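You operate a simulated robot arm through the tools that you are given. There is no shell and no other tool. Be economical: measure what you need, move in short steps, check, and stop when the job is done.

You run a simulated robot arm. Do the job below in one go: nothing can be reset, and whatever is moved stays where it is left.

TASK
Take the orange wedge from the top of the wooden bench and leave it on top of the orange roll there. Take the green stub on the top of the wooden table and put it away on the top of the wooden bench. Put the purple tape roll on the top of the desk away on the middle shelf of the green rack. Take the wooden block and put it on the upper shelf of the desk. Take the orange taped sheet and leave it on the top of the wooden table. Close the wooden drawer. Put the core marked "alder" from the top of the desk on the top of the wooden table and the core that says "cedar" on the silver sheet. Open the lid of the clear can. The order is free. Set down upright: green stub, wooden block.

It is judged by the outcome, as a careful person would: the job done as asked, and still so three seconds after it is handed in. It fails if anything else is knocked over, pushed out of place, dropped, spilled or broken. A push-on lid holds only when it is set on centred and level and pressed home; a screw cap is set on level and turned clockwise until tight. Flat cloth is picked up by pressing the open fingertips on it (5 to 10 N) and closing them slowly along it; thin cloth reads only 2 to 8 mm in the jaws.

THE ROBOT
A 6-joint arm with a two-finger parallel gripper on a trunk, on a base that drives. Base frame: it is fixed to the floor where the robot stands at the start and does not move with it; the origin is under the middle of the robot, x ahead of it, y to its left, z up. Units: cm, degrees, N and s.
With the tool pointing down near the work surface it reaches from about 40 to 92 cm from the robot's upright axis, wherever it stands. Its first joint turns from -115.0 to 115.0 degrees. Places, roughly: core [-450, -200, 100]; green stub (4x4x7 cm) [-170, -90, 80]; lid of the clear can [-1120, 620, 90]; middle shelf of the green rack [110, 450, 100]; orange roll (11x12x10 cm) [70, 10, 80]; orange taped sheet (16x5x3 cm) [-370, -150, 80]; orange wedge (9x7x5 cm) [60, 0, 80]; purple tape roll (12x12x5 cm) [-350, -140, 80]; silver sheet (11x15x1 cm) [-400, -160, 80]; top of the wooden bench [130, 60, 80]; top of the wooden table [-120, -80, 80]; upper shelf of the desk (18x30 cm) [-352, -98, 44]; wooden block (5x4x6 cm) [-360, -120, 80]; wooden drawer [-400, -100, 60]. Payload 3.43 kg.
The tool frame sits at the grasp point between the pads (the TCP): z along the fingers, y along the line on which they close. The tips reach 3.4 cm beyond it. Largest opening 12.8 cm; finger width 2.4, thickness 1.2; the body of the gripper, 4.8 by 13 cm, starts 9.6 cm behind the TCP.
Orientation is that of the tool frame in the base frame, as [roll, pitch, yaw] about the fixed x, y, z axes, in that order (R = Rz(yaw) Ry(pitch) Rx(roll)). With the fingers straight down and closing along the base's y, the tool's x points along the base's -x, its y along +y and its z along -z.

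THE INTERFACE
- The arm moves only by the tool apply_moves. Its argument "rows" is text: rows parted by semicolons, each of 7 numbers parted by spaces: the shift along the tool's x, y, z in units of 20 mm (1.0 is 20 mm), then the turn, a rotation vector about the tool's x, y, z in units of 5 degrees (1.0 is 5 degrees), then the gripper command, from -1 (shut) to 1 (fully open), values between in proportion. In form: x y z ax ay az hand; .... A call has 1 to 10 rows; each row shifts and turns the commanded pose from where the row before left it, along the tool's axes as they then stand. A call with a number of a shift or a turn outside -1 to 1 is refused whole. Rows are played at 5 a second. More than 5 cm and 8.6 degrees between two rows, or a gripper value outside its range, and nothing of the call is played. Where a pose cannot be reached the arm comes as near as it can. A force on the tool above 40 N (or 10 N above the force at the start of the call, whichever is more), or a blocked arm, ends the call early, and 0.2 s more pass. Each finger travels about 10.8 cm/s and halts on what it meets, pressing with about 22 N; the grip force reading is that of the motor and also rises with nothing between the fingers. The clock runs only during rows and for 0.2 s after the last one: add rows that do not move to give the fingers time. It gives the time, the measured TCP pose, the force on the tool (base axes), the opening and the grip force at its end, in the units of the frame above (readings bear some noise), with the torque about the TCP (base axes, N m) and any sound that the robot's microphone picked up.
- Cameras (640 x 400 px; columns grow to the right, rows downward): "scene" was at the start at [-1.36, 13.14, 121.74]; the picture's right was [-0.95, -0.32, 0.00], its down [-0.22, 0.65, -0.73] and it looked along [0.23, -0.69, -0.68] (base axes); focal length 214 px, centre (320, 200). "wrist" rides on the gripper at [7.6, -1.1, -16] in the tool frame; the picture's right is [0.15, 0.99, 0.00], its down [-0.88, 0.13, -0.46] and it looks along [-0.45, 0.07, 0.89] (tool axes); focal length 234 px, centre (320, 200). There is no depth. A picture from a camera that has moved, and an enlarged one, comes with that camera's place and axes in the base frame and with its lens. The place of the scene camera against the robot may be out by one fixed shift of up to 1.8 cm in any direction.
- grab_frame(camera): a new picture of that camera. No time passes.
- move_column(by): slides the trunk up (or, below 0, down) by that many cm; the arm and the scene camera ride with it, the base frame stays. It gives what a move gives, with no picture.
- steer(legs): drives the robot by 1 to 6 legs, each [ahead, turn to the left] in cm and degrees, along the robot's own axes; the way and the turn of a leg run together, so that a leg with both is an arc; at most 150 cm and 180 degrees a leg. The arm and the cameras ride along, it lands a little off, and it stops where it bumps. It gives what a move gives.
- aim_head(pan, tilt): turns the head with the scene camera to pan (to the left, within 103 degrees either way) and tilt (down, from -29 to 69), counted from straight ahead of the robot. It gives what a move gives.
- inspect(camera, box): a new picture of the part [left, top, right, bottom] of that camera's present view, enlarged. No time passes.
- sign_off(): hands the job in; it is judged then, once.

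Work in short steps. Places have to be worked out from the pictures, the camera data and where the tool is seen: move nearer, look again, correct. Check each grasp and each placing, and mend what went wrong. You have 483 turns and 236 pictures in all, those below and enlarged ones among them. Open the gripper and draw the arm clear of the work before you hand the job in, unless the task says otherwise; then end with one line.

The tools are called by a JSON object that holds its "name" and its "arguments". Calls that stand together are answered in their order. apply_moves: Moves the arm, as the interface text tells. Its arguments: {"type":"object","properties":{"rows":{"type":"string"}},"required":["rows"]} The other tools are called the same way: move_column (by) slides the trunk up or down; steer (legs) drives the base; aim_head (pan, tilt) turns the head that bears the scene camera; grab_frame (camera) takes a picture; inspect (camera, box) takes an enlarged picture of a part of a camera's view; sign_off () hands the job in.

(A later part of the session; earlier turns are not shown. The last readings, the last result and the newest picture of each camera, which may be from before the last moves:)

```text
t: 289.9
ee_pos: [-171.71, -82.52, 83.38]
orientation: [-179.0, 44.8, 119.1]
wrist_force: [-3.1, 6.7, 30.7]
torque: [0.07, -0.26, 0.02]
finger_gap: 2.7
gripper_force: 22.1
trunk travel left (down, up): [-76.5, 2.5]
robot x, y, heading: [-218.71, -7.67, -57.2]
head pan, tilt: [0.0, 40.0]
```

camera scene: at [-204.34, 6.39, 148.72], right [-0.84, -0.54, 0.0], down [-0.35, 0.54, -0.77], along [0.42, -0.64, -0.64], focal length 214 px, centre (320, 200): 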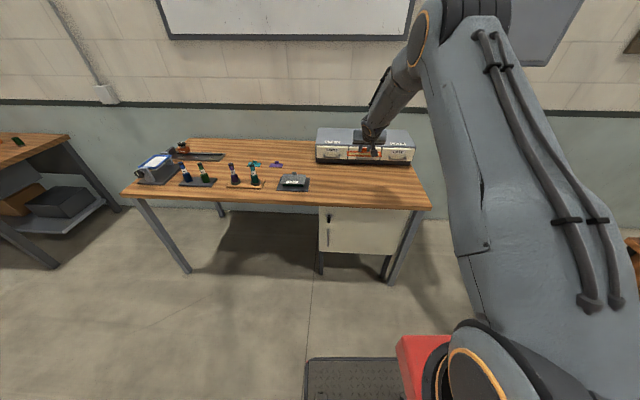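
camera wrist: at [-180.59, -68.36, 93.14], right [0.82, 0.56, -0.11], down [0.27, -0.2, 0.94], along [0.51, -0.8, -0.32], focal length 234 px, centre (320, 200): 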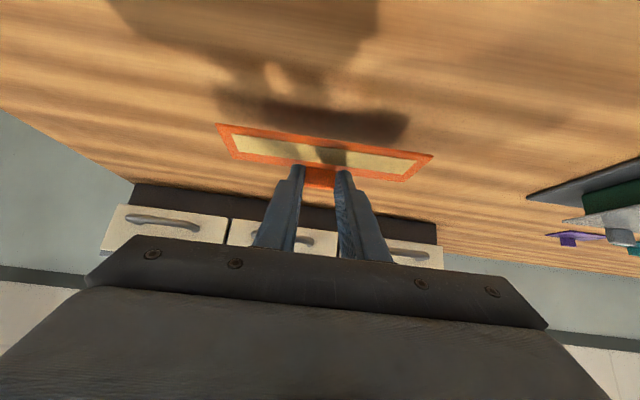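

Contact. Release, and lift straight up.

{"name": "apply_moves", "arguments": {"rows": "-0.07 0 -0.07 0 0 0 -1;0 0 0 0 0 0 -0.3;0 0 0 0 0 0 0;0 0 0 0 0 0 0;-0.35 0 -0.36 0 0 0 0;-0.7 0 -0.714 0 0 0 0;-0.7 0 -0.714 0 0 0 0;-0.7 0 -0.714 0 0 0 0;-0.7 0 -0.714 0 0 0 0;-0.7 0 -0.714 0 0 0 0"}}

{"name": "apply_moves", "arguments": {"rows": "-0.7 0 -0.714 0 0 0 0;-0.7 0 -0.714 0 0 0 0;-0.7 0 -0.714 0 0 0 0;-0.7 0 -0.714 0 0 0 0;-0.7 0 -0.714 0 0 0 0"}}

{"name": "grab_frame", "arguments": {"camera": "wrist"}}

```text
t: 292.1
ee_pos: [-171.72, -82.39, 94.3]
orientation: [-179.1, 44.3, 119.1]
wrist_force: [-0.6, 0.8, 0.0]
torque: [0.01, 0.0, 0.03]
finger_gap: 6.42
gripper_force: 0.1
trunk travel left (down, up): [-76.5, 2.5]
robot x, y, heading: [-219.05, -7.25, -57.2]
head pan, tilt: [0.0, 40.0]
```

```text
t: 293.3
ee_pos: [-171.58, -82.22, 104.32]
orientation: [-179.0, 44.3, 119.2]
wrist_force: [0.1, 0.3, 1.0]
torque: [-0.01, 0.01, 0.04]
finger_gap: 6.43
gripper_force: 0.1
trunk travel left (down, up): [-76.5, 2.5]
robot x, y, heading: [-218.35, -7.71, -57.2]
head pan, tilt: [0.0, 40.0]
```

```text
138 pictures are left
camera wrist: at [-180.36, -68.07, 110.35], right [0.82, 0.56, -0.11], down [0.27, -0.2, 0.94], along [0.51, -0.8, -0.32], focal length 234 px, centre (320, 200)
```

wrist: 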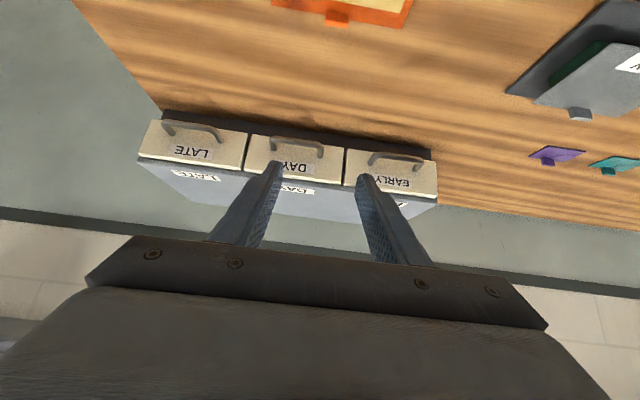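

Sheet is on the table. Now drive to the core end of the desk (stand-off at s≈507).

{"name": "steer", "arguments": {"legs": [[-40, 0], [0, -107.4], [150, 0], [150, 0], [12, 0], [0, 102]]}}

{"name": "aim_head", "arguments": {"pan": 0, "tilt": 30}}

{"name": "grab_frame", "arguments": {"camera": "scene"}}

```text
t: 319.6
ee_pos: [-491.11, -147.22, 104.34]
orientation: [-178.9, 44.5, 119.0]
wrist_force: [-0.1, -0.3, 0.6]
torque: [-0.02, -0.01, 0.0]
finger_gap: 6.38
gripper_force: 0.0
trunk travel left (down, up): [-76.5, 2.5]
robot x, y, heading: [-538.62, -72.36, -57.0]
head pan, tilt: [0.0, 40.0]
```

```text
t: 320.3
ee_pos: [-491.06, -147.23, 104.36]
orientation: [-179.0, 44.5, 119.1]
wrist_force: [-1.1, 0.2, 0.7]
torque: [0.04, 0.01, 0.04]
finger_gap: 6.41
gripper_force: 0.1
trunk travel left (down, up): [-76.5, 2.5]
robot x, y, heading: [-538.22, -72.38, -56.9]
head pan, tilt: [0.0, 30.0]
```

```text
137 pictures are left
camera scene: at [-523.5, -59.07, 150.24], right [-0.84, -0.54, 0.0], down [-0.27, 0.42, -0.87], along [0.47, -0.73, -0.5], focal length 214 px, centre (320, 200)
```

scene: 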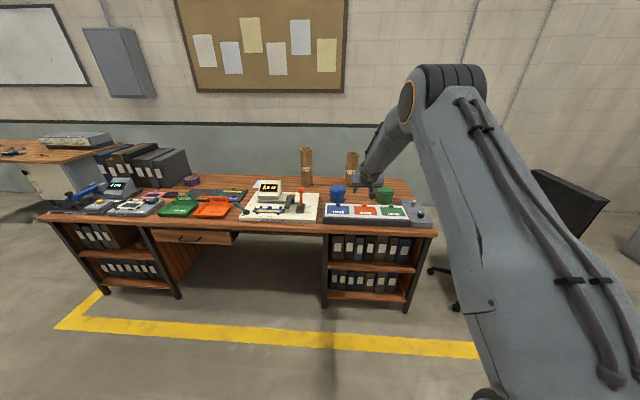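

Cores seen: alder ≈[-464,-202]. Square up to the desk and advance 42 cm.

{"name": "steer", "arguments": {"legs": [[0, -5.5], [42, 0]]}}

{"name": "aim_head", "arguments": {"pan": 0, "tilt": 40}}

{"name": "grab_frame", "arguments": {"camera": "wrist"}}

{"name": "grab_frame", "arguments": {"camera": "scene"}}

```text
t: 323.4
ee_pos: [-479.81, -189.0, 104.42]
orientation: [-179.1, 44.4, 113.3]
wrist_force: [-0.1, -1.0, 0.5]
torque: [0.0, 0.01, 0.02]
finger_gap: 6.36
gripper_force: 0.1
trunk travel left (down, up): [-76.5, 2.5]
robot x, y, heading: [-519.24, -109.93, -63.3]
head pan, tilt: [0.0, 30.0]
```

```text
t: 324.1
ee_pos: [-479.74, -188.96, 104.37]
orientation: [-178.9, 44.5, 113.2]
wrist_force: [0.4, 0.3, -0.1]
torque: [0.02, -0.05, 0.0]
finger_gap: 6.41
gripper_force: 0.1
trunk travel left (down, up): [-76.5, 2.5]
robot x, y, heading: [-518.93, -109.57, -63.2]
head pan, tilt: [0.0, 40.0]
```

```text
136 pictures are left
camera wrist: at [-487.08, -173.97, 110.33], right [0.87, 0.48, -0.11], down [0.25, -0.23, 0.94], along [0.42, -0.85, -0.32], focal length 234 px, centre (320, 200)
```

wrist: 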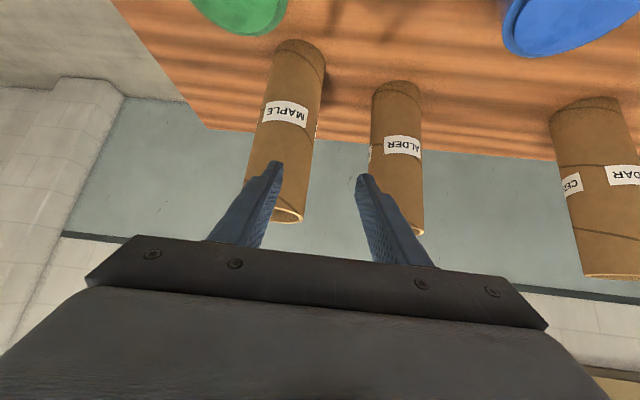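

```text
135 pictures are left
camera scene: at [-503.44, -97.52, 148.72], right [-0.89, -0.45, 0.0], down [-0.29, 0.57, -0.77], along [0.35, -0.68, -0.64], focal length 214 px, centre (320, 200)
```

scene: 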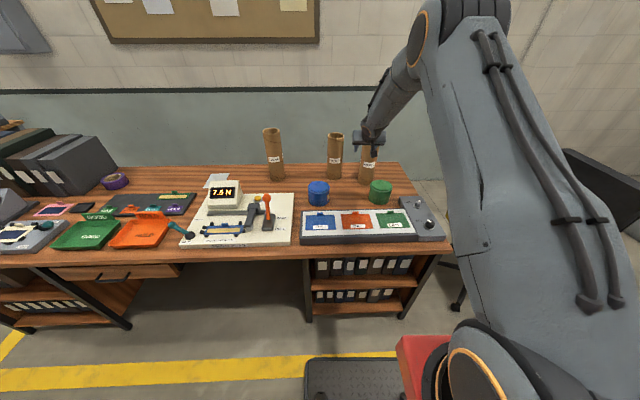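

Alder ≈ [-461.5,-201], top z≈101, dia ≈8. I line up laterally, open wide, and lower to z≈94 while still in front of it.

{"name": "apply_moves", "arguments": {"rows": "0.52 0.865 0.53 0 0 0 0.8;0.52 0.865 0.53 0 0 0 0.8;0.52 0.865 0.53 0 0 0 0.8;0.52 0.865 0.53 0 0 0 0.8;0.52 0.865 0.53 0 0 0 0.8;0.52 0.865 0.53 0 0 0 0.8;0.52 0.865 0.53 0 0 0 0.8"}}

{"name": "grab_frame", "arguments": {"camera": "wrist"}}

```text
t: 325.7
ee_pos: [-468.88, -184.2, 93.83]
orientation: [-179.0, 44.5, 113.3]
wrist_force: [-1.0, -0.2, 0.2]
torque: [-0.01, -0.02, 0.03]
finger_gap: 11.52
gripper_force: 0.1
trunk travel left (down, up): [-76.5, 2.5]
robot x, y, heading: [-519.25, -109.82, -62.9]
head pan, tilt: [0.0, 40.0]
```

```text
134 pictures are left
camera wrist: at [-476.18, -169.32, 99.86], right [0.87, 0.48, -0.11], down [0.25, -0.23, 0.94], along [0.42, -0.85, -0.32], focal length 234 px, centre (320, 200)
```

wrist: 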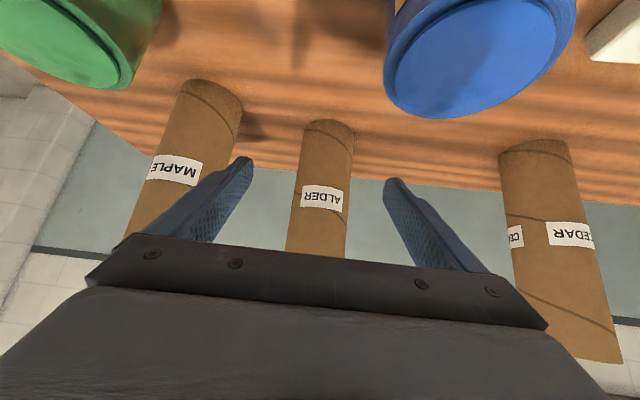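

Alder is centred. Drive 10 cm closer, then reach the remaining ~9.8 cm with the arm.

{"name": "steer", "arguments": {"legs": [[10, 0]]}}

{"name": "apply_moves", "arguments": {"rows": "-0.714 0.03 0.7 0 0 0 0.8;-0.714 0.03 0.7 0 0 0 0.8"}}

{"name": "grab_frame", "arguments": {"camera": "wrist"}}

{"name": "inspect", "arguments": {"camera": "scene", "box": [200, 60, 500, 250]}}

```text
t: 326.9
ee_pos: [-464.31, -193.05, 93.8]
orientation: [-179.1, 44.5, 113.4]
wrist_force: [0.2, 0.4, -0.5]
torque: [-0.01, 0.03, -0.01]
finger_gap: 11.52
gripper_force: 0.0
trunk travel left (down, up): [-76.5, 2.5]
robot x, y, heading: [-514.58, -118.5, -63.1]
head pan, tilt: [0.0, 40.0]
```

```text
t: 327.5
ee_pos: [-462.64, -196.81, 93.62]
orientation: [-179.1, 44.5, 113.2]
wrist_force: [-0.1, 0.4, 0.8]
torque: [-0.01, 0.0, 0.0]
finger_gap: 11.54
gripper_force: 0.1
trunk travel left (down, up): [-76.5, 2.5]
robot x, y, heading: [-514.79, -118.61, -62.6]
head pan, tilt: [0.0, 40.0]
```

```text
133 pictures are left
camera wrist: at [-470.01, -181.85, 99.84], right [0.87, 0.48, -0.11], down [0.25, -0.23, 0.94], along [0.42, -0.85, -0.32], focal length 234 px, centre (320, 200)
```

wrist: 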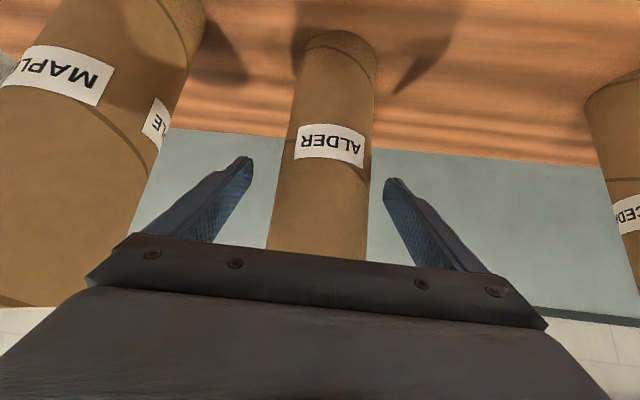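

```text
2.11 times, centred on (350, 155) of scene
camera zoom: at [-498.92, -106.39, 148.71], right [-0.89, -0.45, 0.0], down [-0.29, 0.57, -0.77], along [0.35, -0.68, -0.64], focal length 452 px, centre (257, 295)
```

zoom: 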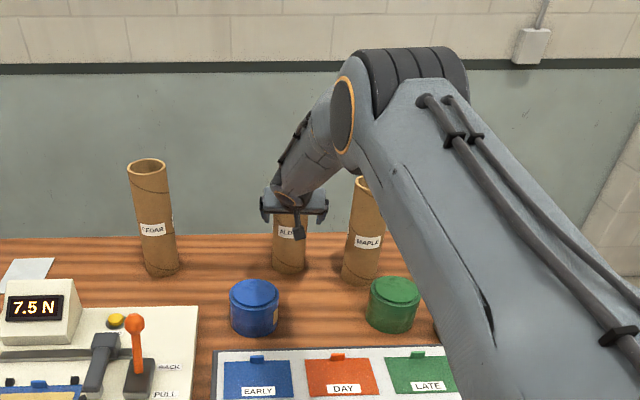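

Advance the last 5.6 cm and close.

{"name": "apply_moves", "arguments": {"rows": "-0.67 0 0.655 0 0 0 0.8;-0.67 0 0.655 0 0 0 0.8;-0.67 0 0.655 0 0 0 0.8"}}

{"name": "grab_frame", "arguments": {"camera": "wrist"}}

```text
t: 328.3
ee_pos: [-460.61, -202.08, 93.84]
orientation: [-179.1, 44.5, 113.2]
wrist_force: [-1.5, 1.7, 3.6]
torque: [0.03, -0.07, 0.02]
finger_gap: 11.52
gripper_force: 0.1
trunk travel left (down, up): [-76.5, 2.5]
robot x, y, heading: [-514.31, -118.68, -62.9]
head pan, tilt: [0.0, 40.0]
```

```text
131 pictures are left
camera wrist: at [-467.84, -187.02, 99.88], right [0.87, 0.48, -0.11], down [0.25, -0.23, 0.94], along [0.42, -0.85, -0.32], focal length 234 px, centre (320, 200)
```

wrist: 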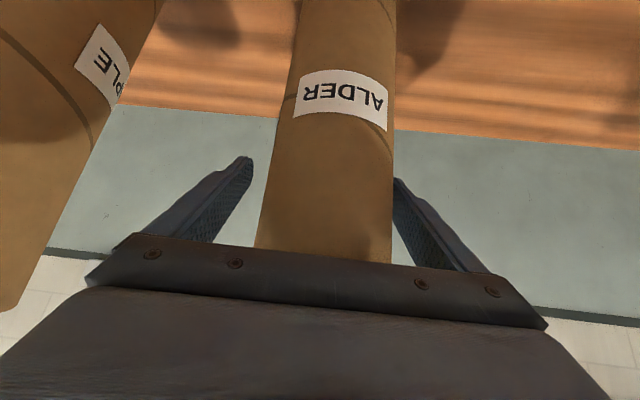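

Tube is ~0.7 cm right of centre; shift then close slowly.

{"name": "apply_moves", "arguments": {"rows": "0 0.35 0 0 0 0 0.8;0 0 0 0 0 0 0.6;0 0 0 0 0 0 0.4;0 0 0 0 0 0 0.25;0 0 0 0 0 0 0.1;0 0 0 0 0 0 -1;0 0 0 0 0 0 -1;0 0 0 0 0 0 -1"}}

{"name": "grab_frame", "arguments": {"camera": "wrist"}}

```text
t: 330.1
ee_pos: [-459.87, -201.63, 93.71]
orientation: [-179.0, 44.5, 113.2]
wrist_force: [-0.2, 1.4, 3.3]
torque: [0.2, -0.15, 0.05]
finger_gap: 8.61
gripper_force: 21.8
trunk travel left (down, up): [-76.5, 2.5]
robot x, y, heading: [-514.21, -118.48, -63.0]
head pan, tilt: [0.0, 40.0]
```

```text
130 pictures are left
camera wrist: at [-467.24, -186.67, 99.79], right [0.87, 0.48, -0.11], down [0.25, -0.23, 0.94], along [0.42, -0.85, -0.32], focal length 234 px, centre (320, 200)
```

wrist: 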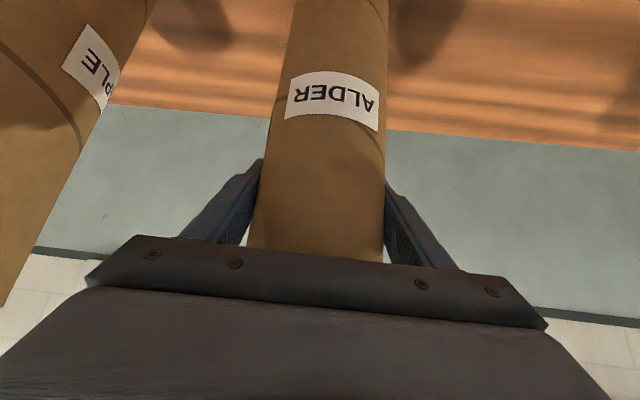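

Gripped at 8.6 cm. Lift 14 cm.

{"name": "apply_moves", "arguments": {"rows": "-0.35 0 -0.357 0 0 0 -1;-0.7 0 -0.714 0 0 0 -1;-0.7 0 -0.714 0 0 0 -1;-0.7 0 -0.714 0 0 0 -1;-0.7 0 -0.714 0 0 0 -1;-0.7 0 -0.714 0 0 0 -1;-0.7 0 -0.714 0 0 0 -1;-0.7 0 -0.714 0 0 0 -1"}}

{"name": "grab_frame", "arguments": {"camera": "wrist"}}

{"name": "grab_frame", "arguments": {"camera": "scene"}}

```text
t: 331.9
ee_pos: [-459.68, -201.64, 108.72]
orientation: [-178.9, 44.4, 113.3]
wrist_force: [-0.4, -0.1, -2.9]
torque: [-0.03, 0.0, 0.03]
finger_gap: 8.61
gripper_force: 22.2
trunk travel left (down, up): [-76.5, 2.5]
robot x, y, heading: [-514.44, -118.73, -63.2]
head pan, tilt: [0.0, 40.0]
```

```text
129 pictures are left
camera wrist: at [-466.97, -186.65, 114.82], right [0.87, 0.48, -0.11], down [0.25, -0.23, 0.94], along [0.42, -0.85, -0.32], focal length 234 px, centre (320, 200)
```

wrist: 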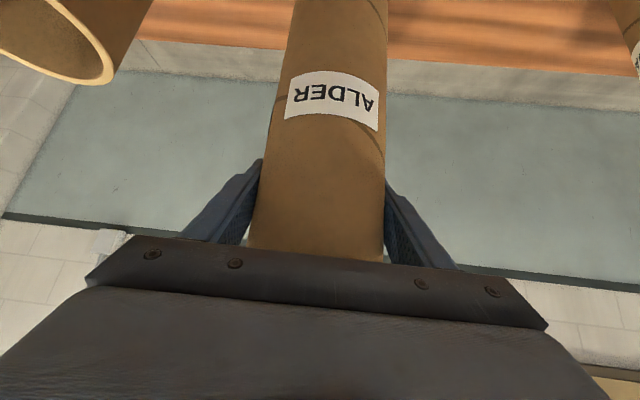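

```text
128 pictures are left
camera scene: at [-498.89, -106.44, 148.71], right [-0.89, -0.45, 0.0], down [-0.29, 0.57, -0.77], along [0.35, -0.68, -0.64], focal length 214 px, centre (320, 200)
```

scene: 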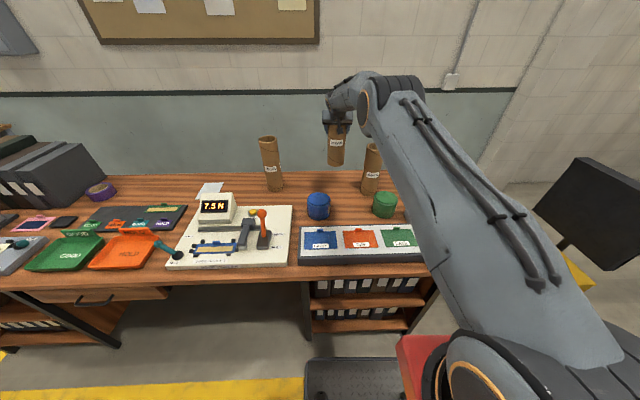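

Alder lifted upright. Carry it: back out, go around via the aisle, and face the wooden table.

{"name": "steer", "arguments": {"legs": [[-65, 0], [0, 89.4], [150, 0], [0, -32], [150, 0]]}}

```text
t: 354.9
ee_pos: [-162.58, -8.68, 108.78]
orientation: [-179.0, 44.4, 170.0]
wrist_force: [-0.1, 0.6, -2.8]
torque: [0.01, -0.01, 0.01]
finger_gap: 8.63
gripper_force: 21.9
trunk travel left (down, up): [-76.5, 2.5]
robot x, y, heading: [-262.16, -9.16, -6.2]
head pan, tilt: [0.0, 40.0]
```

{"name": "steer", "arguments": {"legs": [[10, 0], [0, -53.5]]}}

{"name": "grab_frame", "arguments": {"camera": "wrist"}}

{"name": "grab_frame", "arguments": {"camera": "scene"}}

```text
t: 358.5
ee_pos: [-192.43, -89.75, 108.72]
orientation: [-179.0, 44.5, 116.7]
wrist_force: [0.9, 0.5, -3.6]
torque: [0.0, -0.02, 0.0]
finger_gap: 8.62
gripper_force: 22.0
trunk travel left (down, up): [-76.5, 2.5]
robot x, y, heading: [-251.86, -10.33, -59.5]
head pan, tilt: [0.0, 40.0]
```

```text
127 pictures are left
camera wrist: at [-200.61, -75.17, 114.8], right [0.84, 0.53, -0.11], down [0.26, -0.22, 0.94], along [0.47, -0.82, -0.32], focal length 234 px, centre (320, 200)
```

wrist: 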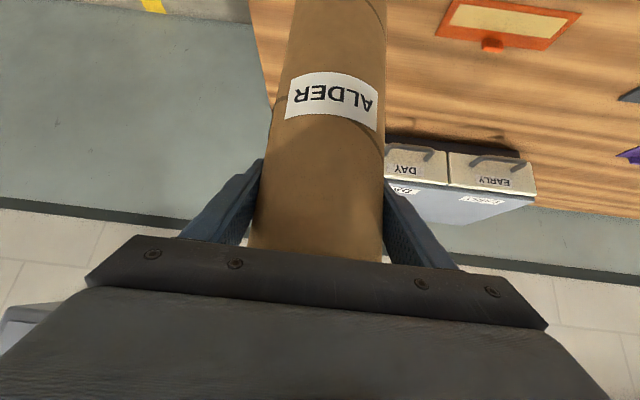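

```text
126 pictures are left
camera scene: at [-237.19, 3.05, 148.71], right [-0.86, -0.51, 0.0], down [-0.33, 0.55, -0.77], along [0.39, -0.66, -0.64], focal length 214 px, centre (320, 200)
```

scene: 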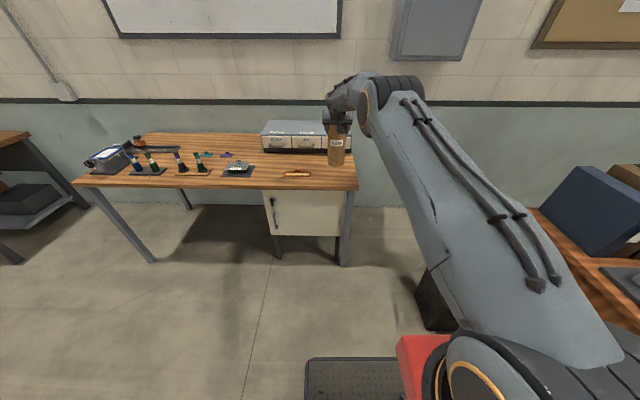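

Tube is over the table's right end. Move 6 cm inward, then lower.

{"name": "apply_moves", "arguments": {"rows": "-0.714 0 0.7 0 0 0 -1;-0.714 0 0.7 0 0 0 -1;-0.714 0 0.7 0 0 0 -1;0.7 0 0.714 0 0 0 -1;0.7 0 0.714 0 0 0 -1;0.7 0 0.714 0 0 0 -1;0.7 0 0.714 0 0 0 -1;0.35 0 0.357 0 0 0 -1"}}

{"name": "grab_frame", "arguments": {"camera": "scene"}}

```text
t: 360.3
ee_pos: [-191.71, -91.9, 99.54]
orientation: [-179.1, 44.5, 116.7]
wrist_force: [-0.7, -0.5, -2.7]
torque: [-0.01, -0.03, -0.02]
finger_gap: 8.62
gripper_force: 21.6
out of reach, approached as far as the arm can: row 2, 3, 7
trunk travel left (down, up): [-76.5, 2.5]
robot x, y, heading: [-252.2, -10.32, -59.5]
head pan, tilt: [0.0, 40.0]
```

```text
125 pictures are left
camera scene: at [-237.17, 3.04, 148.71], right [-0.86, -0.51, 0.0], down [-0.33, 0.55, -0.77], along [0.39, -0.66, -0.64], focal length 214 px, centre (320, 200)
```

scene: 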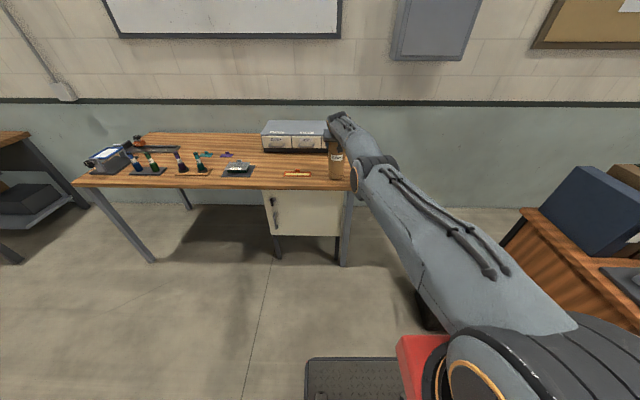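

Arm is at its limit; raise a little and drive 5 cm closer instead.

{"name": "apply_moves", "arguments": {"rows": "-0.7 0 -0.714 0 0 0 -1;-0.35 0 -0.357 0 0 0 -1"}}

{"name": "steer", "arguments": {"legs": [[5, 0]]}}

{"name": "apply_moves", "arguments": {"rows": "0 0 0 0 0 0 -1"}}

{"name": "grab_frame", "arguments": {"camera": "wrist"}}

```text
t: 360.9
ee_pos: [-191.53, -91.92, 102.66]
orientation: [-179.0, 44.3, 116.7]
wrist_force: [0.2, -0.4, -3.2]
torque: [-0.01, -0.02, -0.01]
finger_gap: 8.59
gripper_force: 22.5
trunk travel left (down, up): [-76.5, 2.5]
robot x, y, heading: [-252.32, -9.89, -59.5]
head pan, tilt: [0.0, 40.0]
```

```text
t: 361.8
ee_pos: [-189.04, -96.2, 102.61]
orientation: [-179.0, 44.4, 116.7]
wrist_force: [0.7, -0.1, -3.4]
torque: [0.0, -0.02, 0.05]
finger_gap: 8.62
gripper_force: 22.3
trunk travel left (down, up): [-76.5, 2.5]
robot x, y, heading: [-249.95, -14.64, -59.6]
head pan, tilt: [0.0, 40.0]
```

```text
t: 362.2
ee_pos: [-189.05, -96.31, 102.49]
orientation: [-179.0, 44.4, 116.7]
wrist_force: [-0.9, 0.2, -3.1]
torque: [-0.01, -0.01, -0.01]
finger_gap: 8.61
gripper_force: 22.0
trunk travel left (down, up): [-76.5, 2.5]
robot x, y, heading: [-249.51, -14.41, -59.7]
head pan, tilt: [0.0, 40.0]
```

```text
124 pictures are left
camera wrist: at [-197.24, -81.81, 108.61], right [0.84, 0.53, -0.11], down [0.26, -0.22, 0.94], along [0.47, -0.82, -0.32], focal length 234 px, centre (320, 200)
```

wrist: 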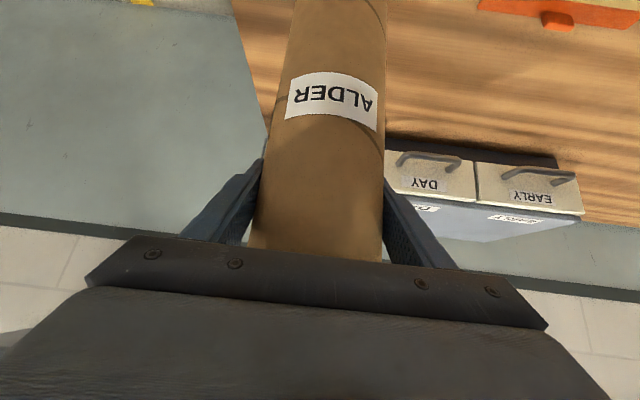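

Clear of the drawers and table edges. Lower to contact.

{"name": "apply_moves", "arguments": {"rows": "0.7 0 0.714 0 0 0 -1;0.35 0 0.357 0 0 0 -1;0.07 0 0.071 0 0 0 -1;0.07 0 0.071 0 0 0 -1"}}

{"name": "apply_moves", "arguments": {"rows": "0.07 0 0.071 0 0 0 -1;0.07 0 0.071 0 0 0 -1;0.07 0 0.071 0 0 0 -1"}}

{"name": "apply_moves", "arguments": {"rows": "0.07 0 0.071 0 0 0 -1;0.07 0 0.071 0 0 0 -1"}}

```text
t: 363.2
ee_pos: [-189.14, -96.26, 99.22]
orientation: [-179.0, 44.6, 116.7]
wrist_force: [1.4, 0.7, -3.3]
torque: [-0.01, -0.02, -0.01]
finger_gap: 8.65
gripper_force: 21.9
trunk travel left (down, up): [-76.5, 2.5]
robot x, y, heading: [-249.55, -14.52, -59.5]
head pan, tilt: [0.0, 40.0]
```

```text
t: 364.0
ee_pos: [-189.06, -96.22, 98.65]
orientation: [-179.1, 44.6, 116.7]
wrist_force: [0.2, 0.5, -2.5]
torque: [0.0, -0.02, -0.01]
finger_gap: 8.64
gripper_force: 22.0
trunk travel left (down, up): [-76.5, 2.5]
robot x, y, heading: [-249.93, -14.34, -59.7]
head pan, tilt: [0.0, 40.0]
```

```text
t: 364.6
ee_pos: [-189.08, -96.23, 98.05]
orientation: [-179.1, 44.4, 116.7]
wrist_force: [0.3, -0.4, -3.3]
torque: [-0.01, -0.02, 0.0]
finger_gap: 8.61
gripper_force: 21.5
trunk travel left (down, up): [-76.5, 2.5]
robot x, y, heading: [-249.56, -14.49, -59.4]
head pan, tilt: [0.0, 40.0]
```

{"name": "apply_moves", "arguments": {"rows": "0.07 0 0.071 0 0 0 -1;0.05 0 0.05 0 0 0 -1"}}

{"name": "apply_moves", "arguments": {"rows": "0.05 0 0.05 0 0 0 -1;0.05 0 0.05 0 0 0 -1"}}

{"name": "inspect", "arguments": {"camera": "scene", "box": [240, 80, 440, 220]}}

```text
t: 365.2
ee_pos: [-189.22, -96.1, 97.98]
orientation: [-179.1, 44.6, 116.6]
wrist_force: [0.3, 0.3, 0.5]
torque: [0.0, -0.2, -0.04]
finger_gap: 8.6
gripper_force: 22.0
trunk travel left (down, up): [-76.5, 2.5]
robot x, y, heading: [-249.37, -14.76, -59.7]
head pan, tilt: [0.0, 40.0]
```

```text
t: 365.8
ee_pos: [-189.13, -96.15, 98.02]
orientation: [-179.1, 44.6, 116.5]
wrist_force: [0.7, 0.9, 13.0]
torque: [0.24, -0.61, 0.03]
finger_gap: 8.6
gripper_force: 21.9
trunk travel left (down, up): [-76.5, 2.5]
robot x, y, heading: [-249.73, -14.39, -59.6]
head pan, tilt: [0.0, 40.0]
```

```text
2.86 times, centred on (340, 150) of scene
camera zoom: at [-234.68, -1.22, 148.72], right [-0.86, -0.51, 0.0], down [-0.33, 0.55, -0.77], along [0.39, -0.66, -0.64], focal length 613 px, centre (263, 343)
```

zoom: 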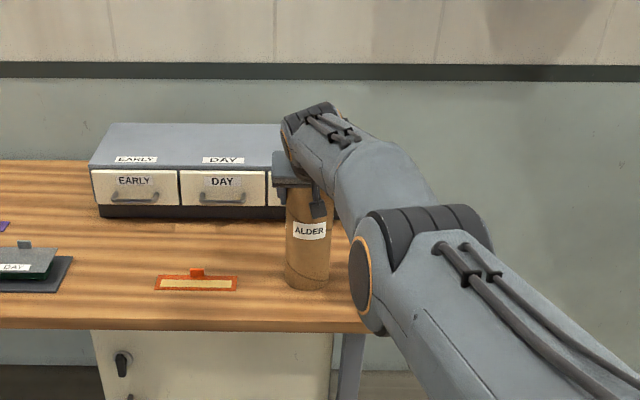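

Standing on the table. Release and retreat along the tool axis.

{"name": "apply_moves", "arguments": {"rows": "-0.04 0 -0.04 0 0 0 0.3;0 0 0 0 0 0 0.5;0 0 0 0 0 0 0.8;0 0 0 0 0 0 0.8;0 0 -0.5 0 0 0 0.8;0 0 -1 0 0 0 0.8;0 0 -1 0 0 0 0.8;0 0 -1 0 0 0 0.8;0 0 -1 0 0 0 0.8;0 0 -1 0 0 0 0.8"}}

{"name": "grab_frame", "arguments": {"camera": "wrist"}}

{"name": "inspect", "arguments": {"camera": "scene", "box": [240, 80, 440, 220]}}

```text
t: 368.0
ee_pos: [-192.28, -89.3, 105.53]
orientation: [-179.0, 44.4, 116.7]
wrist_force: [-0.3, -0.3, -0.3]
torque: [-0.01, -0.01, 0.03]
finger_gap: 11.52
gripper_force: 0.1
trunk travel left (down, up): [-76.5, 2.5]
robot x, y, heading: [-249.89, -14.28, -59.7]
head pan, tilt: [0.0, 40.0]
```

```text
122 pictures are left
camera wrist: at [-200.5, -74.83, 111.6], right [0.84, 0.53, -0.11], down [0.26, -0.22, 0.94], along [0.47, -0.82, -0.32], focal length 234 px, centre (320, 200)
```

wrist: 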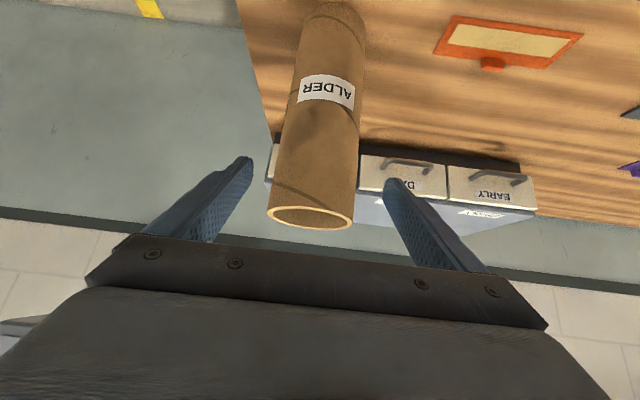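

```text
2.86 times, centred on (340, 150) of scene
camera zoom: at [-234.62, -1.32, 148.71], right [-0.86, -0.51, 0.0], down [-0.33, 0.55, -0.77], along [0.39, -0.66, -0.64], focal length 613 px, centre (263, 343)
```

zoom: 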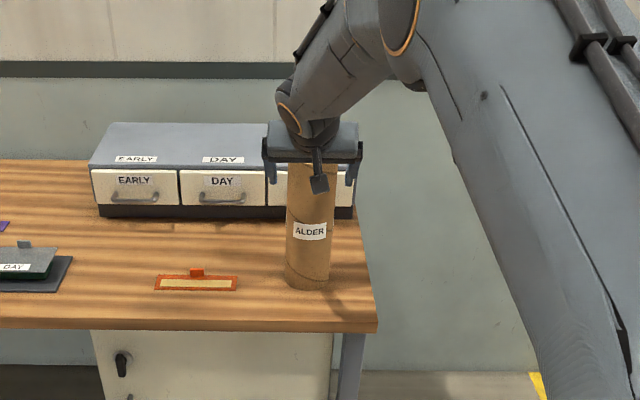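

Alder stands on the table. Return to the desk for cedar.

{"name": "steer", "arguments": {"legs": [[-30, 0], [0, -104.8], [150, 0], [100, 0], [0, 102]]}}

{"name": "grab_frame", "arguments": {"camera": "scene"}}

```text
t: 390.5
ee_pos: [-448.62, -131.65, 105.51]
orientation: [-179.0, 44.4, 114.8]
wrist_force: [-0.4, 0.0, -1.0]
torque: [0.0, -0.04, -0.01]
finger_gap: 11.53
gripper_force: 0.0
trunk travel left (down, up): [-76.5, 2.5]
robot x, y, heading: [-503.55, -55.02, -61.7]
head pan, tilt: [0.0, 40.0]
```

```text
120 pictures are left
camera scene: at [-487.95, -42.1, 148.71], right [-0.88, -0.48, 0.0], down [-0.31, 0.57, -0.77], along [0.37, -0.67, -0.64], focal length 214 px, centre (320, 200)
```

scene: 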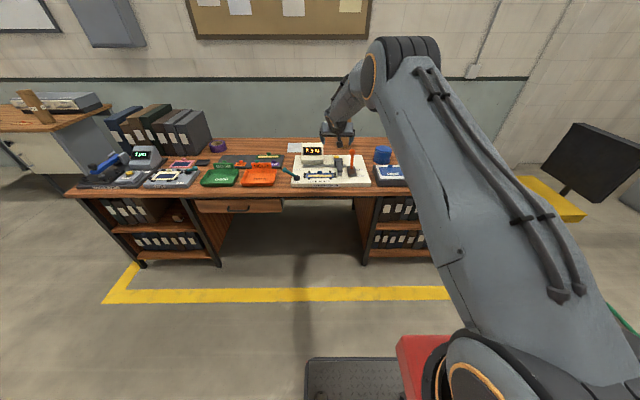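

I check the alder tube on the table, which looks slanted at the image edge.

{"name": "inspect", "arguments": {"camera": "scene", "box": [0, 60, 160, 200]}}

{"name": "aim_head", "arguments": {"pan": 50, "tilt": 20}}

{"name": "grab_frame", "arguments": {"camera": "scene"}}

```text
2.86 times, centred on (80, 130) of scene
camera zoom: at [-487.95, -42.1, 148.71], right [-0.88, -0.48, 0.0], down [-0.31, 0.57, -0.77], along [0.37, -0.67, -0.64], focal length 613 px, centre (1006, 400)
```

zoom: 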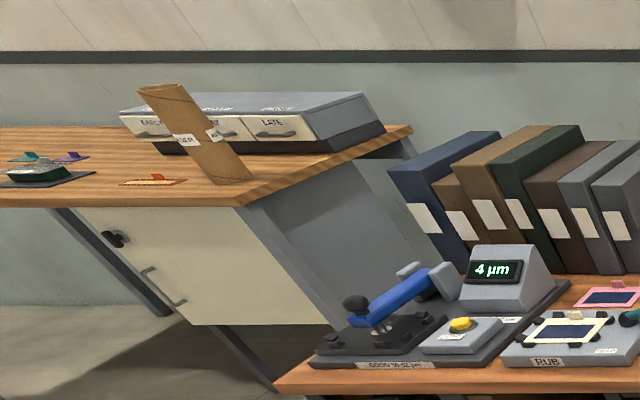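

```text
t: 391.7
ee_pos: [-448.64, -131.54, 105.45]
orientation: [-178.9, 44.3, 114.7]
wrist_force: [0.3, -0.2, -1.0]
torque: [-0.02, -0.03, 0.01]
finger_gap: 11.52
gripper_force: 0.1
trunk travel left (down, up): [-76.5, 2.5]
robot x, y, heading: [-503.47, -54.97, -61.5]
head pan, tilt: [50.0, 20.0]
```

```text
118 pictures are left
camera scene: at [-482.87, -36.49, 151.85], right [-0.2, -0.98, 0.0], down [-0.34, 0.07, -0.94], along [0.92, -0.19, -0.34], focal length 214 px, centre (320, 200)
```

scene: 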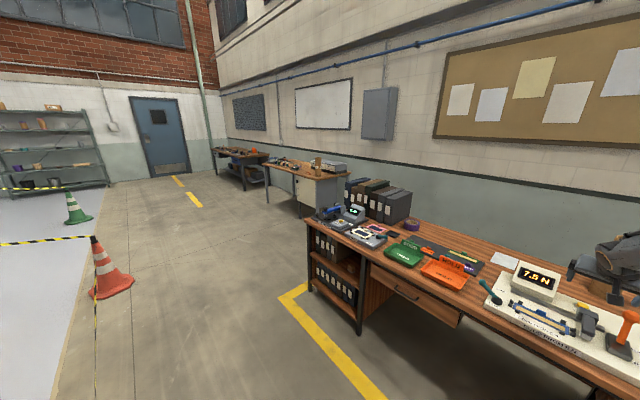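

It's upright; only lens perspective. Advance 42 cm toward cedar and look.

{"name": "steer", "arguments": {"legs": [[42, 0]]}}

{"name": "aim_head", "arguments": {"pan": 0, "tilt": 40}}

{"name": "grab_frame", "arguments": {"camera": "wrist"}}

{"name": "grab_frame", "arguments": {"camera": "scene"}}

```text
t: 394.3
ee_pos: [-428.96, -168.73, 105.57]
orientation: [-179.0, 44.3, 114.5]
wrist_force: [-0.1, -0.5, 0.6]
torque: [0.01, 0.01, 0.0]
finger_gap: 11.53
gripper_force: 0.0
trunk travel left (down, up): [-76.5, 2.5]
robot x, y, heading: [-483.18, -91.93, -61.4]
head pan, tilt: [50.0, 20.0]
```

```text
t: 395.4
ee_pos: [-428.88, -168.67, 105.51]
orientation: [-179.0, 44.4, 114.5]
wrist_force: [-0.5, 0.4, 0.3]
torque: [-0.03, -0.01, 0.05]
finger_gap: 11.52
gripper_force: 0.2
trunk travel left (down, up): [-76.5, 2.5]
robot x, y, heading: [-483.16, -91.6, -61.8]
head pan, tilt: [0.0, 40.0]
```

```text
117 pictures are left
camera wrist: at [-436.52, -153.93, 111.62], right [0.86, 0.49, -0.11], down [0.25, -0.23, 0.94], along [0.44, -0.84, -0.32], focal length 234 px, centre (320, 200)
```

wrist: 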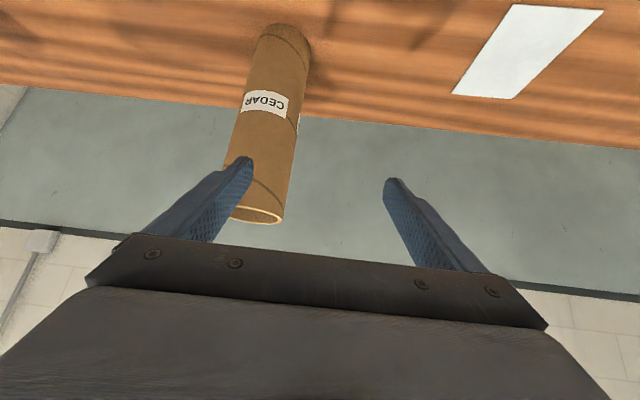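

```text
116 pictures are left
camera scene: at [-467.9, -79.17, 148.72], right [-0.88, -0.47, 0.0], down [-0.3, 0.57, -0.77], along [0.36, -0.67, -0.64], focal length 214 px, centre (320, 200)
```

scene: 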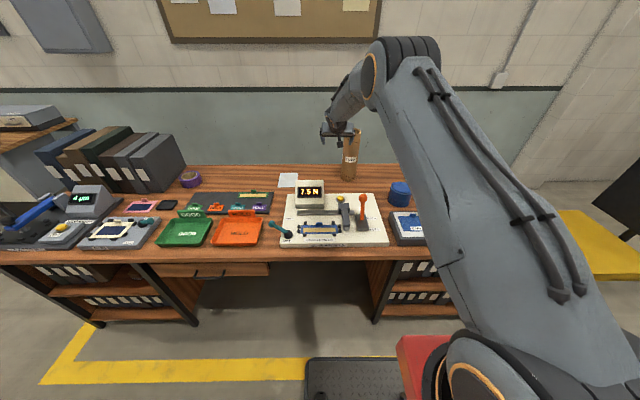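

Cedar ≈[-430.2,-184.7]; silver sheet centre ≈[-399.1,-165]. To reach both from one place I shift the robot ~21 cm left.

{"name": "steer", "arguments": {"legs": [[-45, 0], [0, 25], [50, 0], [0, -25.7]]}}

{"name": "grab_frame", "arguments": {"camera": "wrist"}}

```text
t: 403.3
ee_pos: [-411.04, -159.13, 105.57]
orientation: [-179.1, 44.4, 113.9]
wrist_force: [-0.7, 0.0, 0.1]
torque: [0.01, -0.02, 0.0]
finger_gap: 11.49
gripper_force: 0.1
trunk travel left (down, up): [-76.5, 2.5]
robot x, y, heading: [-464.46, -81.39, -62.4]
head pan, tilt: [0.0, 40.0]
```

```text
115 pictures are left
camera wrist: at [-418.45, -144.28, 111.62], right [0.87, 0.49, -0.11], down [0.25, -0.23, 0.94], along [0.43, -0.84, -0.32], focal length 234 px, centre (320, 200)
```

wrist: 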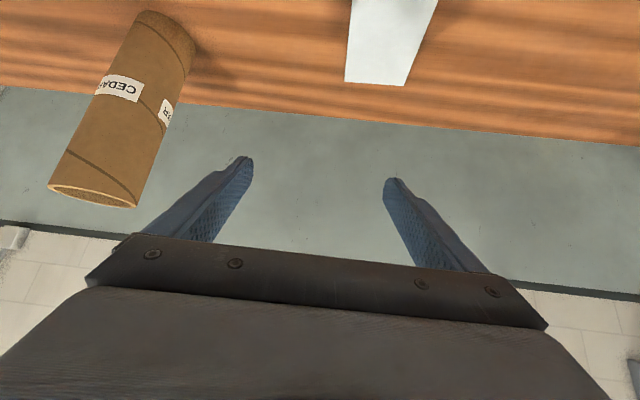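

Line up laterally with cedar (27.9 cm right) while lowering to z≈94.

{"name": "apply_moves", "arguments": {"rows": "0.29 -1 0.293 0 0 0 0.8;0.29 -1 0.293 0 0 0 0.8;0.29 -1 0.293 0 0 0 0.8;0.29 -1 0.293 0 0 0 0.8;0.29 -1 0.293 0 0 0 0.8;0.29 -1 0.293 0 0 0 0.8;0.29 -1 0.293 0 0 0 0.8;0.29 -1 0.293 0 0 0 0.8;0.29 -1 0.293 0 0 0 0.8;0.29 -1 0.293 0 0 0 0.8"}}

{"name": "apply_moves", "arguments": {"rows": "0.29 -1 0.293 0 0 0 0.8;0.29 -1 0.293 0 0 0 0.8;0.29 -1 0.293 0 0 0 0.8;0.29 -0.95 0.293 0 0 0 0.8"}}

{"name": "grab_frame", "arguments": {"camera": "wrist"}}

```text
t: 405.5
ee_pos: [-429.48, -166.94, 97.37]
orientation: [-179.0, 44.4, 113.9]
wrist_force: [0.7, 0.7, 0.3]
torque: [-0.04, 0.04, 0.01]
finger_gap: 11.52
gripper_force: 0.1
trunk travel left (down, up): [-76.5, 2.5]
robot x, y, heading: [-464.59, -81.72, -62.4]
head pan, tilt: [0.0, 40.0]
```

```text
t: 406.5
ee_pos: [-436.69, -170.06, 94.11]
orientation: [-179.0, 44.5, 113.9]
wrist_force: [0.3, -0.8, 0.5]
torque: [0.0, 0.0, -0.03]
finger_gap: 11.52
gripper_force: 0.1
trunk travel left (down, up): [-76.5, 2.5]
robot x, y, heading: [-464.64, -81.52, -62.4]
head pan, tilt: [0.0, 40.0]
```

```text
114 pictures are left
camera wrist: at [-444.23, -155.3, 100.3], right [0.87, 0.49, -0.11], down [0.25, -0.23, 0.94], along [0.43, -0.84, -0.32], focal length 234 px, centre (320, 200)
```

wrist: 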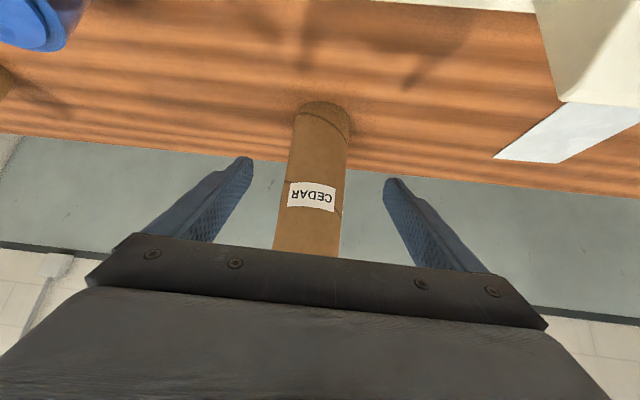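

Cedar centred. Small lateral fix, drive 11 cm, then check.

{"name": "apply_moves", "arguments": {"rows": "0 -0.4 0 0 0 0 0.8"}}

{"name": "steer", "arguments": {"legs": [[10.5, 0]]}}

{"name": "grab_frame", "arguments": {"camera": "wrist"}}

```text
t: 406.9
ee_pos: [-437.52, -170.51, 94.21]
orientation: [-179.0, 44.5, 113.8]
wrist_force: [0.6, -0.2, -0.3]
torque: [0.02, 0.01, 0.05]
finger_gap: 11.53
gripper_force: 0.0
trunk travel left (down, up): [-76.5, 2.5]
robot x, y, heading: [-464.69, -81.71, -62.3]
head pan, tilt: [0.0, 40.0]
```

```text
t: 408.1
ee_pos: [-432.65, -179.78, 94.35]
orientation: [-178.9, 44.4, 113.8]
wrist_force: [-0.7, 0.3, -0.2]
torque: [0.01, 0.03, 0.0]
finger_gap: 11.52
gripper_force: 0.0
trunk travel left (down, up): [-76.5, 2.5]
robot x, y, heading: [-459.84, -90.98, -62.5]
head pan, tilt: [0.0, 40.0]
```

```text
113 pictures are left
camera wrist: at [-440.16, -164.93, 100.37], right [0.87, 0.48, -0.11], down [0.25, -0.23, 0.94], along [0.43, -0.84, -0.32], focal length 234 px, centre (320, 200)
```

wrist: 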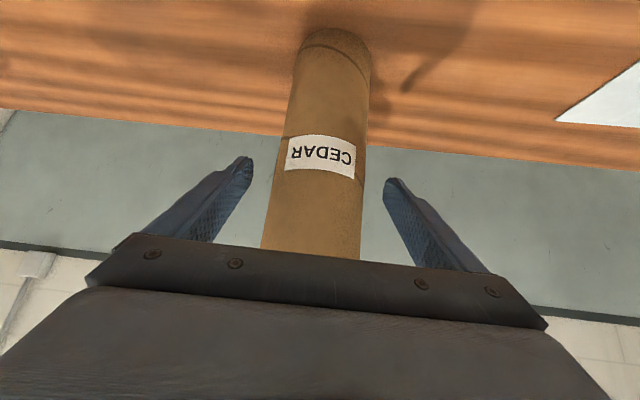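

Centred. Advance 5.4 cm and close slowly.

{"name": "apply_moves", "arguments": {"rows": "-0.645 0 0.63 0 0 0 0.8;-0.645 0 0.63 0 0 0 0.8;-0.645 0 0.63 0 0 0 0.8;0 0 0 0 0 0 0.6;0 0 0 0 0 0 0.4;0 0 0 0 0 0 0.25;0 0 0 0 0 0 0.1;0 0 0 0 0 0 -1;0 0 0 0 0 0 -1;0 0 0 0 0 0 -1"}}

{"name": "grab_frame", "arguments": {"camera": "wrist"}}

```text
t: 410.3
ee_pos: [-430.58, -184.83, 94.44]
orientation: [-179.0, 44.5, 113.8]
wrist_force: [1.8, 0.4, 1.6]
torque: [-0.07, -0.1, 0.02]
finger_gap: 8.64
gripper_force: 22.1
trunk travel left (down, up): [-76.5, 2.5]
robot x, y, heading: [-459.7, -90.9, -62.2]
head pan, tilt: [0.0, 40.0]
```

```text
112 pictures are left
camera wrist: at [-438.07, -169.97, 100.4], right [0.87, 0.48, -0.11], down [0.25, -0.23, 0.94], along [0.43, -0.84, -0.32], focal length 234 px, centre (320, 200)
```

wrist: 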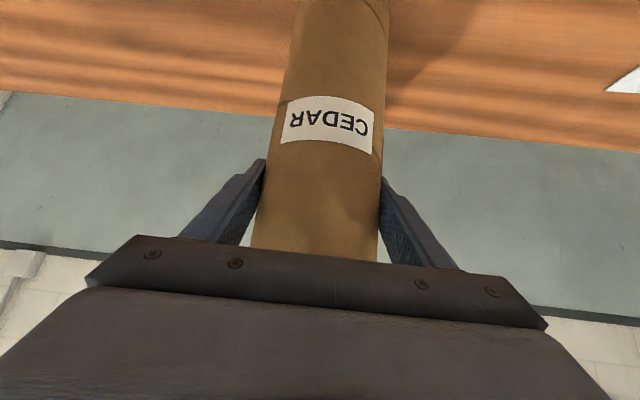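

Gripped. Lift 6 cm and shift laterally toward the silver sheet.

{"name": "apply_moves", "arguments": {"rows": "-0.7 0 -0.714 0 0 0 -1;-0.7 0 -0.714 0 0 0 -1;-0.7 0 -0.714 0 0 0 -1;0.1 0.97 -0.1 0 0 0 -1;0.1 0.97 -0.1 0 0 0 -1;0.1 0.97 -0.1 0 0 0 -1;0.1 0.97 -0.1 0 0 0 -1;0.1 0.97 -0.1 0 0 0 -1;0.1 0.97 -0.1 0 0 0 -1;0.1 0.97 -0.1 0 0 0 -1"}}

{"name": "apply_moves", "arguments": {"rows": "0.1 0.97 -0.1 0 0 0 -1;0.1 0.97 -0.1 0 0 0 -1;0.1 0.97 -0.1 0 0 0 -1;0.1 0.97 -0.1 0 0 0 -1;0.1 0.97 -0.1 0 0 0 -1;0.1 0.97 -0.1 0 0 0 -1;0.1 0.97 -0.1 0 0 0 -1;0.1 0.97 -0.1 0 0 0 -1;0.1 0.97 -0.1 0 0 0 -1;0.1 0.97 -0.1 0 0 0 -1"}}

{"name": "grab_frame", "arguments": {"camera": "wrist"}}

{"name": "grab_frame", "arguments": {"camera": "scene"}}

```text
t: 412.5
ee_pos: [-418.93, -177.74, 99.96]
orientation: [-179.1, 44.3, 114.0]
wrist_force: [-0.1, 0.9, -2.9]
torque: [-0.04, 0.0, 0.02]
finger_gap: 8.66
gripper_force: 21.4
trunk travel left (down, up): [-76.5, 2.5]
robot x, y, heading: [-459.75, -91.06, -62.3]
head pan, tilt: [0.0, 40.0]
```

```text
t: 414.7
ee_pos: [-401.94, -167.16, 100.06]
orientation: [-179.1, 44.4, 113.8]
wrist_force: [-0.6, -0.9, -4.1]
torque: [-0.04, -0.01, -0.01]
finger_gap: 8.64
gripper_force: 21.9
trunk travel left (down, up): [-76.5, 2.5]
robot x, y, heading: [-459.83, -90.98, -62.4]
head pan, tilt: [0.0, 40.0]
```

```text
111 pictures are left
camera wrist: at [-409.39, -152.42, 106.1], right [0.87, 0.48, -0.11], down [0.25, -0.23, 0.94], along [0.43, -0.84, -0.32], focal length 234 px, centre (320, 200)
```

wrist: 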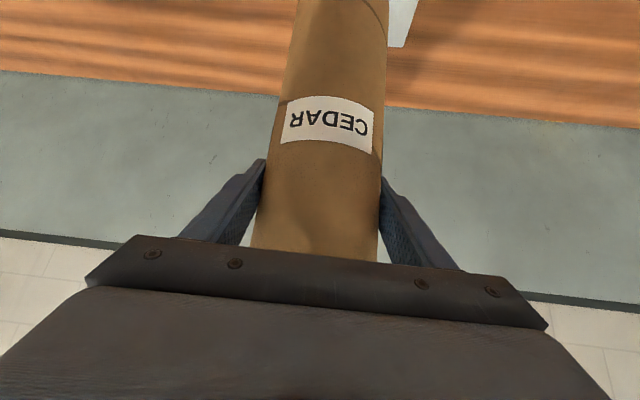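

```text
110 pictures are left
camera scene: at [-444.16, -78.5, 148.71], right [-0.89, -0.46, 0.0], down [-0.3, 0.57, -0.77], along [0.36, -0.68, -0.64], focal length 214 px, centre (320, 200)
```

scene: 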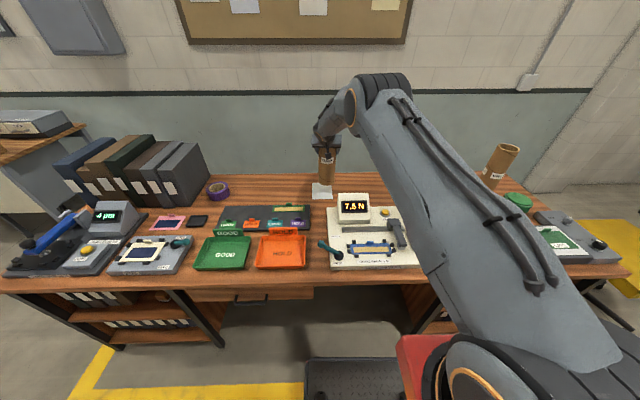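

Nearly over the sheet; correct 3.4 cm and lower gradually.

{"name": "apply_moves", "arguments": {"rows": "0.16 0.85 -0.157 0 0 0 -1;0.16 0.85 -0.157 0 0 0 -1;0.7 0 0.714 0 0 0 -1;0.5 0 0.51 0 0 0 -1"}}

{"name": "inspect", "arguments": {"camera": "scene", "box": [260, 120, 400, 220]}}

{"name": "grab_frame", "arguments": {"camera": "wrist"}}

```text
t: 415.7
ee_pos: [-399.34, -165.05, 96.42]
orientation: [-179.0, 44.4, 113.9]
wrist_force: [-0.2, 0.1, -2.7]
torque: [0.03, 0.04, 0.0]
finger_gap: 8.62
gripper_force: 22.0
trunk travel left (down, up): [-76.5, 2.5]
robot x, y, heading: [-459.82, -91.11, -62.6]
head pan, tilt: [0.0, 40.0]
```

```text
4.00 times, centred on (330, 170) of scene
camera zoom: at [-444.14, -78.49, 148.71], right [-0.89, -0.46, 0.0], down [-0.3, 0.57, -0.77], along [0.36, -0.68, -0.64], focal length 858 px, centre (280, 320)
```

zoom: 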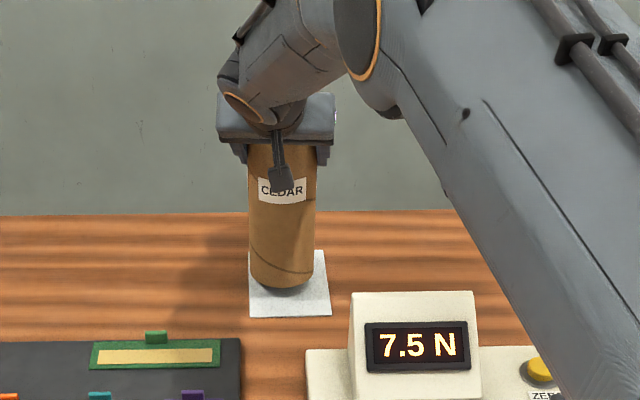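

```text
108 pictures are left
camera wrist: at [-406.77, -150.23, 102.48], right [0.87, 0.48, -0.11], down [0.25, -0.23, 0.94], along [0.43, -0.84, -0.32], focal length 234 px, centre (320, 200)
```

wrist: 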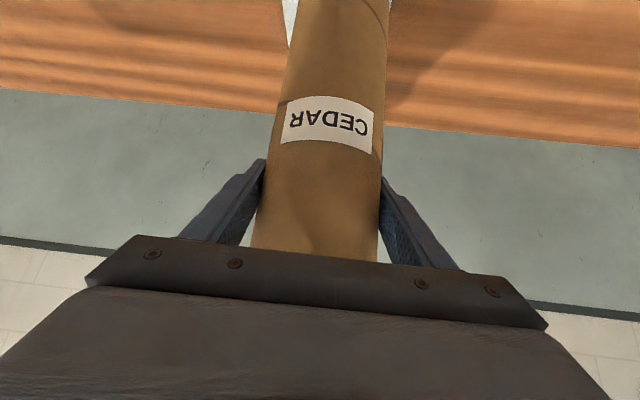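

Tube should shift ~1 cm toward the sheet's centre (right in scene view). Correct and lower slowly.

{"name": "apply_moves", "arguments": {"rows": "-0.1 -0.5 0.1 0 0 0 -1;0.14 0 0.143 0 0 0 -1;0.07 0 0.071 0 0 0 -1;0.07 0 0.071 0 0 0 -1"}}

{"name": "apply_moves", "arguments": {"rows": "0.07 0 0.071 0 0 0 -1;0.07 0 0.071 0 0 0 -1"}}

{"name": "apply_moves", "arguments": {"rows": "0.07 0 0.071 0 0 0 -1;0.05 0 0.05 0 0 0 -1"}}

{"name": "inspect", "arguments": {"camera": "scene", "box": [260, 120, 400, 220]}}

```text
t: 416.7
ee_pos: [-400.19, -165.83, 95.75]
orientation: [-179.0, 44.4, 113.8]
wrist_force: [0.3, -0.5, -3.8]
torque: [-0.01, -0.01, 0.0]
finger_gap: 8.62
gripper_force: 22.0
trunk travel left (down, up): [-76.5, 2.5]
robot x, y, heading: [-459.88, -91.16, -62.5]
head pan, tilt: [0.0, 40.0]
```

```text
t: 417.3
ee_pos: [-400.18, -165.89, 95.14]
orientation: [-179.0, 44.4, 113.8]
wrist_force: [-0.4, -0.2, -3.4]
torque: [0.01, -0.02, 0.0]
finger_gap: 8.66
gripper_force: 21.4
trunk travel left (down, up): [-76.5, 2.5]
robot x, y, heading: [-459.97, -90.69, -62.4]
head pan, tilt: [0.0, 40.0]
```

```text
t: 417.9
ee_pos: [-400.2, -165.85, 94.96]
orientation: [-178.9, 44.4, 113.9]
wrist_force: [0.6, 0.4, -2.7]
torque: [0.02, 0.01, -0.02]
finger_gap: 8.61
gripper_force: 21.6
trunk travel left (down, up): [-76.5, 2.5]
robot x, y, heading: [-459.42, -90.77, -62.4]
head pan, tilt: [0.0, 40.0]
```

```text
4.00 times, centred on (330, 170) of scene
camera zoom: at [-444.14, -78.49, 148.71], right [-0.89, -0.46, 0.0], down [-0.3, 0.57, -0.77], along [0.36, -0.68, -0.64], focal length 858 px, centre (280, 320)
```

zoom: 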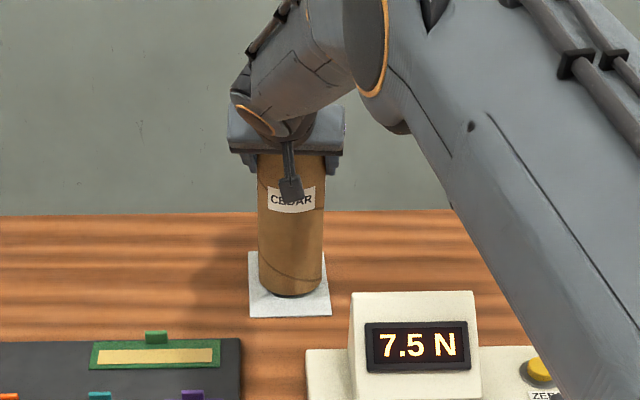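

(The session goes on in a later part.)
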